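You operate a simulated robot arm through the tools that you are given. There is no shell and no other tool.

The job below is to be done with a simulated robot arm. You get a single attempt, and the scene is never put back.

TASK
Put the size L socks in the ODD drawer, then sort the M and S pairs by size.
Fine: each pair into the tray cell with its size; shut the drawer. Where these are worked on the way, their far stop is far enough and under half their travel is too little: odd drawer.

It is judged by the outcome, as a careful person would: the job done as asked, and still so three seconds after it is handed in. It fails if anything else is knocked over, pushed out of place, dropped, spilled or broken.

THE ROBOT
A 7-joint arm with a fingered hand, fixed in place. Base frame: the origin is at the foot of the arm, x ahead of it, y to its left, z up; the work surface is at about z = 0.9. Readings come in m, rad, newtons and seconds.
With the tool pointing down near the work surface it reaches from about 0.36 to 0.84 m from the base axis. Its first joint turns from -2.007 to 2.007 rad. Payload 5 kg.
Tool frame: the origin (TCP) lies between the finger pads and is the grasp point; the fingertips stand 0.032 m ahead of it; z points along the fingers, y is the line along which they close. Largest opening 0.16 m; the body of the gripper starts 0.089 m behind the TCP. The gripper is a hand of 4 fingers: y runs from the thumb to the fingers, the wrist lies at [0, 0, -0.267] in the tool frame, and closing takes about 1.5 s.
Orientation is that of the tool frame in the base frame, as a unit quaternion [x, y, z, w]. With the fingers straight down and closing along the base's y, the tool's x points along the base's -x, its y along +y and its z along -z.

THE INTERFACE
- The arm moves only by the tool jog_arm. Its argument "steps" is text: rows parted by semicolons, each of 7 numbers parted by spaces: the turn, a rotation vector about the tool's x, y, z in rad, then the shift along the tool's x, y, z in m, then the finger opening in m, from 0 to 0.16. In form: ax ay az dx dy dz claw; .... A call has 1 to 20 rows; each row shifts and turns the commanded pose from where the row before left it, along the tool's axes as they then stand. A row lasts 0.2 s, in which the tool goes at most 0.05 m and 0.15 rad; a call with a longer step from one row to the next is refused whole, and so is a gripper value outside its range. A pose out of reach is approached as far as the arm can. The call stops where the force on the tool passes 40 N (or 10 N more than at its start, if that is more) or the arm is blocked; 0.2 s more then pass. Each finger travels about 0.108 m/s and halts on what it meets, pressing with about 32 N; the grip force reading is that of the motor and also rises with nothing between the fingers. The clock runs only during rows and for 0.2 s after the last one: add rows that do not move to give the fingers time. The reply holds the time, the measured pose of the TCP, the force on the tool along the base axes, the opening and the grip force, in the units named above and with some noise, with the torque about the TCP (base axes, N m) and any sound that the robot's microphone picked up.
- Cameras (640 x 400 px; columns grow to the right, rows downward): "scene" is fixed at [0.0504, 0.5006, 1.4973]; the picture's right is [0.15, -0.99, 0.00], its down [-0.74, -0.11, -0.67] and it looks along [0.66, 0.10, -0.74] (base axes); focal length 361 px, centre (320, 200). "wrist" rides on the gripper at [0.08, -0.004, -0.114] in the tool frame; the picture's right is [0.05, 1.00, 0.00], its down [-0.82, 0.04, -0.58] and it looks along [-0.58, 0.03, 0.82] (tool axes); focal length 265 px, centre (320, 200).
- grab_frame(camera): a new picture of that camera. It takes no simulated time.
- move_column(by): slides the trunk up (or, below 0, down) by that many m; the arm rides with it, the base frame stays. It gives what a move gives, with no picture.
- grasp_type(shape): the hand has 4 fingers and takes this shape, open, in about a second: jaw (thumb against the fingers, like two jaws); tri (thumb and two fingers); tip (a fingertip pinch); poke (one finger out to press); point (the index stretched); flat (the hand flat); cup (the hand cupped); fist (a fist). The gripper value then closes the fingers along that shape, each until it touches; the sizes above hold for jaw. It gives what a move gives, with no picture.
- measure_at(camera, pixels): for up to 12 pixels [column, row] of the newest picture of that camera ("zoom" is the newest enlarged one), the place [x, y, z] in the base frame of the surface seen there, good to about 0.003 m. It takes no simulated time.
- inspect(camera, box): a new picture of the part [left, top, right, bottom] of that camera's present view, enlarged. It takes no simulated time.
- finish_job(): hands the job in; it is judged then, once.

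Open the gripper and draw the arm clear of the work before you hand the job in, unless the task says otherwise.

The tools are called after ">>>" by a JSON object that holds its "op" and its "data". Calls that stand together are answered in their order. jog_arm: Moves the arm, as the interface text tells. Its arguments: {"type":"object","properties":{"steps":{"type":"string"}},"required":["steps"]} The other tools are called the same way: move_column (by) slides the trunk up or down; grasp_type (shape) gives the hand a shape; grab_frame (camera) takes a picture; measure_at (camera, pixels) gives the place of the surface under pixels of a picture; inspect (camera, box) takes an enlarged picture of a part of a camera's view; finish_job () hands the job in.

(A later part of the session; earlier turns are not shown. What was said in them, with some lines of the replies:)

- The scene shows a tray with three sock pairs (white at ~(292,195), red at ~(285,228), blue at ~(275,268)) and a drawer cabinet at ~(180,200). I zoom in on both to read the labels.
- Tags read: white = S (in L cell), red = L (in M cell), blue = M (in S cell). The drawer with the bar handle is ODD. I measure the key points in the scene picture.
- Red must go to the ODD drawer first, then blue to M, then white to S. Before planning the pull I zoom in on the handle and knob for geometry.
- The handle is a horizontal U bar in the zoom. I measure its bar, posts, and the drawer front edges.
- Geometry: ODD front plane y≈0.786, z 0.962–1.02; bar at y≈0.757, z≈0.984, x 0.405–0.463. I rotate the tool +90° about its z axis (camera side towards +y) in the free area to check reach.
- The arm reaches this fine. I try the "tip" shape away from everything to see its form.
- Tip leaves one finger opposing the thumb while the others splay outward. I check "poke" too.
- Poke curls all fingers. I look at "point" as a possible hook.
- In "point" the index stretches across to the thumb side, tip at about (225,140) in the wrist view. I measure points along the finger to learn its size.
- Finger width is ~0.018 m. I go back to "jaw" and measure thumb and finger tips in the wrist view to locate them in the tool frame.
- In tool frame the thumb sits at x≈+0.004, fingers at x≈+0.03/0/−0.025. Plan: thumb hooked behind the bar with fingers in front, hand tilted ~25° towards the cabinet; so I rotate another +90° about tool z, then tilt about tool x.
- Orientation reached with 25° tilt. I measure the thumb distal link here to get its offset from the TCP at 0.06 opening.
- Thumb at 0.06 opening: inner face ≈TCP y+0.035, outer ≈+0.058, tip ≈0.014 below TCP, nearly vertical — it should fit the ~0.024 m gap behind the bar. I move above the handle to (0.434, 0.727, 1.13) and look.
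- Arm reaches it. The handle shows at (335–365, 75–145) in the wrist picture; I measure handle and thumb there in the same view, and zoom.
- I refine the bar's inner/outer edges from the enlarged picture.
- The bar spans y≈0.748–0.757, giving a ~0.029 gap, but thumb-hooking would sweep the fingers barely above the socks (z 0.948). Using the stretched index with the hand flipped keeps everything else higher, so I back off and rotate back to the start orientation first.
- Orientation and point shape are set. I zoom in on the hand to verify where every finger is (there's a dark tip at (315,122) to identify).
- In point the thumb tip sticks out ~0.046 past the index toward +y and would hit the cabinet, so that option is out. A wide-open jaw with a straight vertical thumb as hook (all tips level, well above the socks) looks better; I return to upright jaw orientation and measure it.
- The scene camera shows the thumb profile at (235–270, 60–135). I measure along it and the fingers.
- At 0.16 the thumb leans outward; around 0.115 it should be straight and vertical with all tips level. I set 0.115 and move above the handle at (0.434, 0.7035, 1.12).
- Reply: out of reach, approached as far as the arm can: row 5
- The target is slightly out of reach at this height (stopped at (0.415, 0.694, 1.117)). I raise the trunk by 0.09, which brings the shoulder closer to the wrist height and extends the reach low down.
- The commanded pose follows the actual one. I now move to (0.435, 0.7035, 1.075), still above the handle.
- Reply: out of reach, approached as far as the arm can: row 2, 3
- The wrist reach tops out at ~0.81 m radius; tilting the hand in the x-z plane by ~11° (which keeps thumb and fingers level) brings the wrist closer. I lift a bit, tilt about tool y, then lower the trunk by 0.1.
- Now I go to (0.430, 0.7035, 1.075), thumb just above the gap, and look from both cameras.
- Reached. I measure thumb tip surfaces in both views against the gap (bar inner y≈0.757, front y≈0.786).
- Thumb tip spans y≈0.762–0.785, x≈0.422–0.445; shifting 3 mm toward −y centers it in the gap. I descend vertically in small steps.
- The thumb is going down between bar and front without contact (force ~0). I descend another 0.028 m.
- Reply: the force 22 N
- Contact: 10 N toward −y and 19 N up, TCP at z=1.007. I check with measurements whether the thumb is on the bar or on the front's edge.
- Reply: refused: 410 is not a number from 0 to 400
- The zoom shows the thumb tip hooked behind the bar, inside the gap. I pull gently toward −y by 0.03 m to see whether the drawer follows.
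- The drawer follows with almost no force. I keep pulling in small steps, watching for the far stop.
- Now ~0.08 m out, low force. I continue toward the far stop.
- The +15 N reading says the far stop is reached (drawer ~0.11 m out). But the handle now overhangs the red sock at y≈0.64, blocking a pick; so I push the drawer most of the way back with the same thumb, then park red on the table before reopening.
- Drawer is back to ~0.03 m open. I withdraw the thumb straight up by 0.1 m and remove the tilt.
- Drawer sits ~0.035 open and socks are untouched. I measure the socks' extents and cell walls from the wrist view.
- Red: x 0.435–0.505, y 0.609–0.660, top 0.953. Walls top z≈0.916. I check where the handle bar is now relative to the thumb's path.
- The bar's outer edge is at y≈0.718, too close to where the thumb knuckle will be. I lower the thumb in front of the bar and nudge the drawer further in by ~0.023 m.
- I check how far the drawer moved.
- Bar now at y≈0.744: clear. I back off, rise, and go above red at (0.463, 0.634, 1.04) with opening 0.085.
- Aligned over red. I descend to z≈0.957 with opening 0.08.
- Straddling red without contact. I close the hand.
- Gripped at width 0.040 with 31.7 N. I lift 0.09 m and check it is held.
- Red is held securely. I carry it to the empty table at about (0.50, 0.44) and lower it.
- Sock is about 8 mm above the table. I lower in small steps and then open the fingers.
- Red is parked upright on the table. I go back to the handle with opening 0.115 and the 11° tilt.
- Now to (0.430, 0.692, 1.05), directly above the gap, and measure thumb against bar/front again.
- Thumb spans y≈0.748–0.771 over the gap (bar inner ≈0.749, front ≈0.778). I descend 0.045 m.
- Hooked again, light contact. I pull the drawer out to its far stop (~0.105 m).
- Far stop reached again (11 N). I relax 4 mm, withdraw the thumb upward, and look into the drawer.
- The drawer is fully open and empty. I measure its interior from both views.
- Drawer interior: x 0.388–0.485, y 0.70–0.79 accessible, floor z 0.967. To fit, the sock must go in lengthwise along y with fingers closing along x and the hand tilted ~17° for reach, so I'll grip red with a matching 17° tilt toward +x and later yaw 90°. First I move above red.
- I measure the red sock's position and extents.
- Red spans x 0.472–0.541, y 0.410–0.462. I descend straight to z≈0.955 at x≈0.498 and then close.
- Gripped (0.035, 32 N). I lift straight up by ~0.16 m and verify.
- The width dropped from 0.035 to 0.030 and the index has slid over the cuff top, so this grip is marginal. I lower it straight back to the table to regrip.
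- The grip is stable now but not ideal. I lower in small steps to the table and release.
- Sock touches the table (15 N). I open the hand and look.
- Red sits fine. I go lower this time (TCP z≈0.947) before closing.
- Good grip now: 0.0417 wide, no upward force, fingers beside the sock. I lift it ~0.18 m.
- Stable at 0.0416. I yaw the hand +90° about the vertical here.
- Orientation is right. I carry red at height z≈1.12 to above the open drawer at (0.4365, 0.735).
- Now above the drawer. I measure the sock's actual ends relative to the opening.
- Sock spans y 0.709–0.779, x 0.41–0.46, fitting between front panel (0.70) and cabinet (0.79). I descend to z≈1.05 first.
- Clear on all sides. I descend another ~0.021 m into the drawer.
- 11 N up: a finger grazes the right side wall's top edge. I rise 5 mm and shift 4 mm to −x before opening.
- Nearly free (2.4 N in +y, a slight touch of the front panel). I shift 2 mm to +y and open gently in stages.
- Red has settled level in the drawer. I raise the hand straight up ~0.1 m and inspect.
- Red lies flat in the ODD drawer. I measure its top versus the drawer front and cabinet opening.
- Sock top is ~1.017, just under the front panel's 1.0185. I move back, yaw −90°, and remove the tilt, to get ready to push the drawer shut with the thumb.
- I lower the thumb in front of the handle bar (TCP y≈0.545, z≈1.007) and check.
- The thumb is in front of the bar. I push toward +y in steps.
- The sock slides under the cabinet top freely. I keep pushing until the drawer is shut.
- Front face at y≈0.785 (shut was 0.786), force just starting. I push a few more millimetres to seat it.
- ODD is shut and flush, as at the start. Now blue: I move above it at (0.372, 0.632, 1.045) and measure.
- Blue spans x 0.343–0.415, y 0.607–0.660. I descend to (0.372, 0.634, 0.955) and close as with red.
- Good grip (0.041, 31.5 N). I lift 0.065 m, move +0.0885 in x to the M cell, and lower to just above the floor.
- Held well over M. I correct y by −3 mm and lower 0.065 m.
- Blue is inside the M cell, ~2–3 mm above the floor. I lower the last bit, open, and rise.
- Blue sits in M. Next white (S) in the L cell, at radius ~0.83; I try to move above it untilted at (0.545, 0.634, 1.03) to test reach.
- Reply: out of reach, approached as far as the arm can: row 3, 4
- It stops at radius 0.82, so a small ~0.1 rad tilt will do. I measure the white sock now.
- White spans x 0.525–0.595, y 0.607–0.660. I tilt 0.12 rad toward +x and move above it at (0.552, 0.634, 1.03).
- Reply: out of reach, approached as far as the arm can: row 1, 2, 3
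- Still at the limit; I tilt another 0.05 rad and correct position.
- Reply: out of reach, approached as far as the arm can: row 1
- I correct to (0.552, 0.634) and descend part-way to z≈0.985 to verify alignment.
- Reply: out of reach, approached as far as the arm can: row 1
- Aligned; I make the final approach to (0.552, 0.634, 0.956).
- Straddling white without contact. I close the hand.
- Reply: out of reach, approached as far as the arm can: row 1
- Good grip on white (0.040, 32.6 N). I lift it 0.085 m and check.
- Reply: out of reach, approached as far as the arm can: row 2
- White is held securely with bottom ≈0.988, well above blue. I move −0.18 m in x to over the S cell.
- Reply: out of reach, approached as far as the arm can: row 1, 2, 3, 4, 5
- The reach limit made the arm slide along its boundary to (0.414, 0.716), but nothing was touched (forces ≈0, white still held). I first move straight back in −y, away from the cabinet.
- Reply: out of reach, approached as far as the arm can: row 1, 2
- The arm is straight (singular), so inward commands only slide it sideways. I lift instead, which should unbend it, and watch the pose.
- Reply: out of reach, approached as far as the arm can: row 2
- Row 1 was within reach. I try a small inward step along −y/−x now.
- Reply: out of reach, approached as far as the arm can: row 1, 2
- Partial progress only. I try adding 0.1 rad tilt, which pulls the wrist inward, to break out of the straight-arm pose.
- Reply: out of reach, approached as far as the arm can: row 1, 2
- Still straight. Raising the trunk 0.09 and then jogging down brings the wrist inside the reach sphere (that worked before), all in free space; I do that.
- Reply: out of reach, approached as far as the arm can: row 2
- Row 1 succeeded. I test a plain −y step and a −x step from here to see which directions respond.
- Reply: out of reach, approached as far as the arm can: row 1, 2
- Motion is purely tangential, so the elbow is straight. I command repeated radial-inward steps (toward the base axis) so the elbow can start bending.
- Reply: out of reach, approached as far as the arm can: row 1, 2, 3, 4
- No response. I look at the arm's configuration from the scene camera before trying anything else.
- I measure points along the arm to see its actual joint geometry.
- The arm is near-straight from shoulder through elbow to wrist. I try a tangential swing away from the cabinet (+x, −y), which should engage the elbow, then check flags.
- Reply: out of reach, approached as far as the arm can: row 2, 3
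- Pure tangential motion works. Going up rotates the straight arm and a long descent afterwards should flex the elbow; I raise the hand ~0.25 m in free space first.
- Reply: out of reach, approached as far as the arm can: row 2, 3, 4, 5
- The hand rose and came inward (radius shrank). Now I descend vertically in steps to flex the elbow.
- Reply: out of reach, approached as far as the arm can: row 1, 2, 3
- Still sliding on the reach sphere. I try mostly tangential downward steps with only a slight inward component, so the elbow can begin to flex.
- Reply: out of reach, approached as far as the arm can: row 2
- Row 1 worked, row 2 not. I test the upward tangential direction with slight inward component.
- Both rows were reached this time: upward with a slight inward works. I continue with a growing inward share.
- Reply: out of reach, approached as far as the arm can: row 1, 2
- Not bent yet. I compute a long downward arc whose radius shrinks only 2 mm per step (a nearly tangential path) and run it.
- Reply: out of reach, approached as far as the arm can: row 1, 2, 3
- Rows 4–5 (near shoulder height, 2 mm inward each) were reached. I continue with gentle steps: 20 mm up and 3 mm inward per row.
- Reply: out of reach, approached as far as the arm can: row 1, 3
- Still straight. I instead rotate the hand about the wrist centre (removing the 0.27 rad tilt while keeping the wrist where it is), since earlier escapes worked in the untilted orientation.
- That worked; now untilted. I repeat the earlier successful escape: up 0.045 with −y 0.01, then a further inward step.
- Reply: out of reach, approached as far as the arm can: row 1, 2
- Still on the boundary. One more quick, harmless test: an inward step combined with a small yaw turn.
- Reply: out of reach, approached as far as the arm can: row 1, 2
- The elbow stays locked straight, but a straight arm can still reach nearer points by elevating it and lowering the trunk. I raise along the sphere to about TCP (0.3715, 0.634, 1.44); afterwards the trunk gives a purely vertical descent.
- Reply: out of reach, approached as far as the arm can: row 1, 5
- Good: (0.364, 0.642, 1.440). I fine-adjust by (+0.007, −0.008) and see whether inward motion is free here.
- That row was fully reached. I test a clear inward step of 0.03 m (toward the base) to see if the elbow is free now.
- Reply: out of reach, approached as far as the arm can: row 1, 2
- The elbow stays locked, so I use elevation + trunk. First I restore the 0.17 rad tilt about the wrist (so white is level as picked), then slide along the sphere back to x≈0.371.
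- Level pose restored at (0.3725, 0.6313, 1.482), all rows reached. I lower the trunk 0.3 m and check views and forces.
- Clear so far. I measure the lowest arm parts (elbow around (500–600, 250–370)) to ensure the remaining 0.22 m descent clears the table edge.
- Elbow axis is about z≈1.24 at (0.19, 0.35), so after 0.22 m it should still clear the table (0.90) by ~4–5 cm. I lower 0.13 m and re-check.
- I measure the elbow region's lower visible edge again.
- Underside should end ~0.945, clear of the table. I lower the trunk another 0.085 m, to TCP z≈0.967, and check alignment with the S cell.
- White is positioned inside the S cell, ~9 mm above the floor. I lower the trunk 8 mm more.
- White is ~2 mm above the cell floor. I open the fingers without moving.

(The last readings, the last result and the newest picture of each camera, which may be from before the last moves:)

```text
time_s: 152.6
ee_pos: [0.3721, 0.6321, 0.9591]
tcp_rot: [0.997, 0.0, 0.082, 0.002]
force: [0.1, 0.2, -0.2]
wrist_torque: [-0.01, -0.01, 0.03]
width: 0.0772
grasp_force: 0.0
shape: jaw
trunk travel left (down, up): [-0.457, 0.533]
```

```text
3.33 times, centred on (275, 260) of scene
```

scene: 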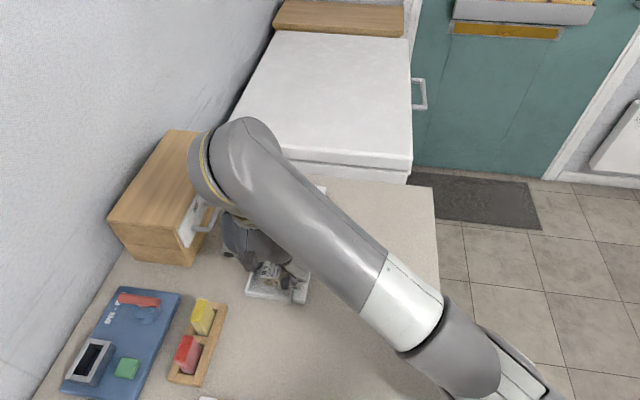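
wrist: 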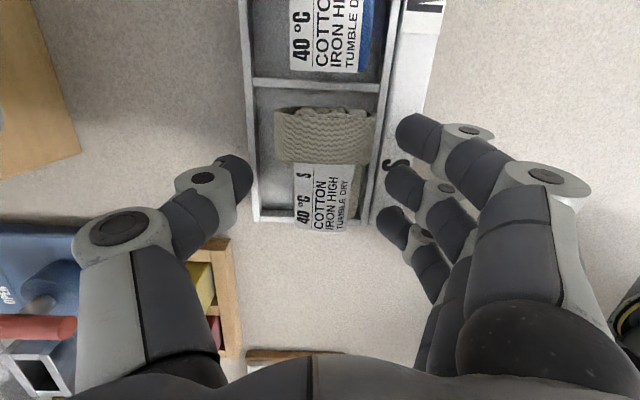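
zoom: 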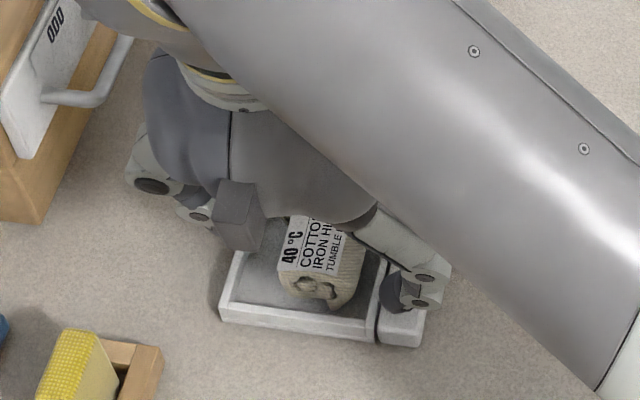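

Released; white lies in the S cell. I raise the trunk 0.35 m, lifting the hand straight up and clear.

>>> {"op": "move_column", "data": {"by": 0.1}}

>>> {"op": "move_column", "data": {"by": 0.3}}

>>> {"op": "grab_frame", "data": {"camera": "scene"}}

>>> {"op": "grab_frame", "data": {"camera": "wrist"}}

```text
time_s: 153.9
ee_pos: [0.3709, 0.631, 1.0581]
tcp_rot: [0.997, 0.0, 0.083, 0.003]
force: [0.2, 0.5, -0.1]
wrist_torque: [0.03, -0.03, -0.01]
width: 0.0771
grasp_force: 0.1
shape: jaw
trunk travel left (down, up): [-0.557, 0.433]
```

```text
time_s: 156.9
ee_pos: [0.372, 0.6306, 1.3594]
tcp_rot: [0.997, -0.001, 0.083, 0.002]
force: [-0.6, -0.4, 0.8]
wrist_torque: [0.0, 0.04, 0.0]
width: 0.0769
grasp_force: 0.1
shape: jaw
trunk travel left (down, up): [-0.857, 0.133]
```

```text
taken
```

scene: 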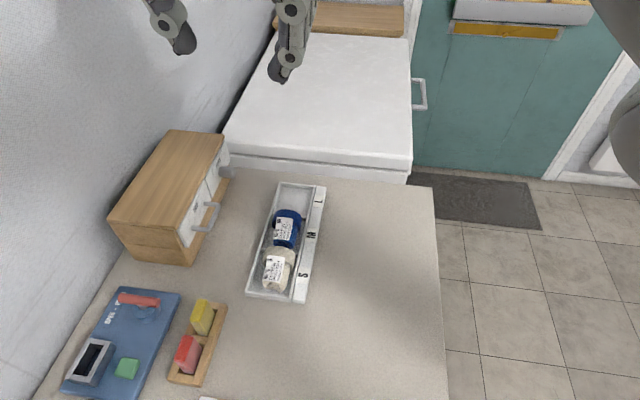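

```text
taken
```

wrist: 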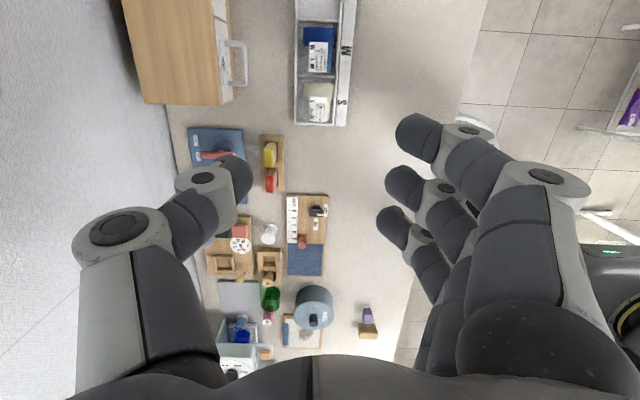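

I inspect the tray and the drawer closely for the final check.

>>> {"op": "inspect", "data": {"camera": "scene", "box": [220, 170, 340, 310]}}

>>> {"op": "measure_at", "data": {"camera": "zoom", "pixels": [[300, 155], [280, 235], [330, 140], [305, 150], [285, 305], [300, 225], [265, 280], [240, 330], [330, 200], [290, 215], [410, 50], [240, 345]]}}

>>> {"op": "inspect", "data": {"camera": "scene", "box": [100, 120, 250, 280]}}

>>> {"op": "measure_at", "data": {"camera": "zoom", "pixels": [[345, 290], [375, 210], [350, 240], [420, 135], [415, 170], [400, 270], [430, 220]]}}

```text
2.86 times, centred on (280, 240) of scene
```

zoom: 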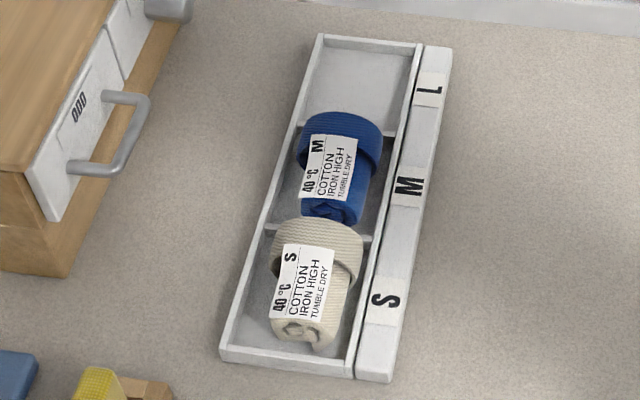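

```text
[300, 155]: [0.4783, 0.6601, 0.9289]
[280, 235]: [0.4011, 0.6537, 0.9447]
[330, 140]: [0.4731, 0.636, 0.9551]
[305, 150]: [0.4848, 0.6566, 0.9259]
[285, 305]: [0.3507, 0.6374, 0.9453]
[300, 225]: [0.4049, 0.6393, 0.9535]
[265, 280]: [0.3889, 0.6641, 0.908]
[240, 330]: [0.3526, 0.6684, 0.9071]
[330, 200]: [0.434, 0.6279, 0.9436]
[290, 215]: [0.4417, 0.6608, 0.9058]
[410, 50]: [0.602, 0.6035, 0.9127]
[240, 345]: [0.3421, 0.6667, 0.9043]
```

```text
2.50 times, centred on (175, 200) of scene
```

zoom: 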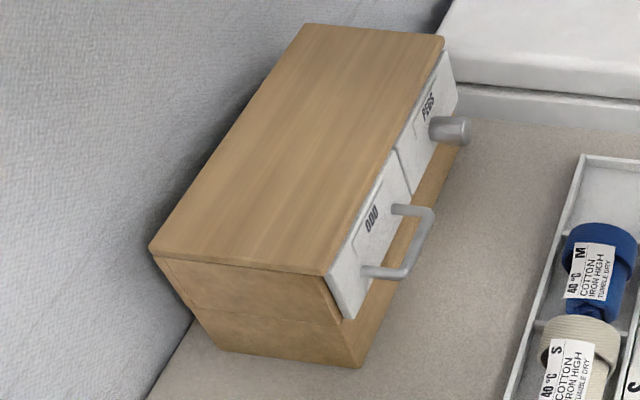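

```text
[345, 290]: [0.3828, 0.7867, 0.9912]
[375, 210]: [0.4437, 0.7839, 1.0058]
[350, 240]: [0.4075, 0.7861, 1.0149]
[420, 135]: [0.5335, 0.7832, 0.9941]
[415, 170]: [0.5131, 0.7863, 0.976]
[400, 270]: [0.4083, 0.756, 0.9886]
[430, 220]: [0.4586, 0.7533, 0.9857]
```

Blue (M) is in the M cell, white (S) in the S cell, ODD is flush and shut with red (L) inside, other items unmoved. I open the hand fully in free air, then hand in.

>>> {"op": "jog_arm", "data": {"steps": "0 0 0 0 0 0 0.12; 0 0 0 0 0 0 0.16; 0 0 0 0 0 0 0.16; 0 0 0 0 0 0 0.16"}}

>>> {"op": "grab_frame", "data": {"camera": "scene"}}

```text
time_s: 157.9
ee_pos: [0.3712, 0.6319, 1.3589]
tcp_rot: [0.997, -0.001, 0.083, 0.003]
force: [1.7, -0.1, 0.4]
wrist_torque: [0.01, -0.01, -0.02]
width: 0.16
grasp_force: 0.0
shape: jaw
trunk travel left (down, up): [-0.857, 0.133]
```

```text
taken
```

scene: 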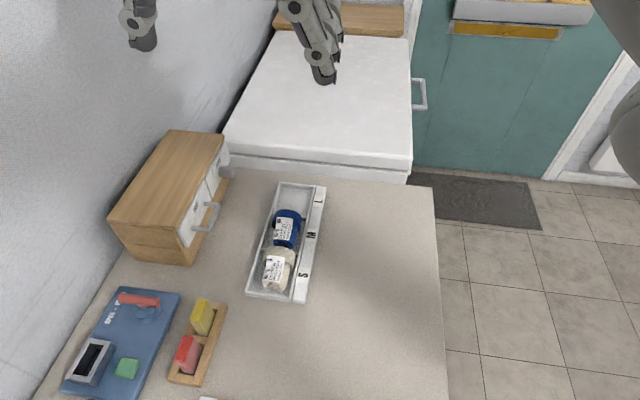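

The final picture shows everything in place: tray sorted, drawer shut, hand open and clear. I hand the job in.

>>> {"op": "finish_job", "data": {}}

```text
The job is handed in.
```

The job is done and handed in. The red L pair is in the ODD drawer, which is shut flush as at the start. The blue M pair is in the M cell and the cream S pair is in the S cell.

- **Red pair:** The open drawer handle overhung it, so I set it down on the bare table and opened the drawer to its far stop. My first grip there was poor, so I put it back down and regripped before placing it. I released it about 2 cm above the drawer floor, and it settled flat.
- **S pair:** The arm reached full stretch while carrying it and slid sideways towards the cabinet. The force readings showed no contact, and the pair stayed in the grip throughout. I finished that placement by moving the trunk up and down instead.
- **Final check:** The last picture shows the other items on the table where they were. The hand is open and about 0.4 m above the tray.
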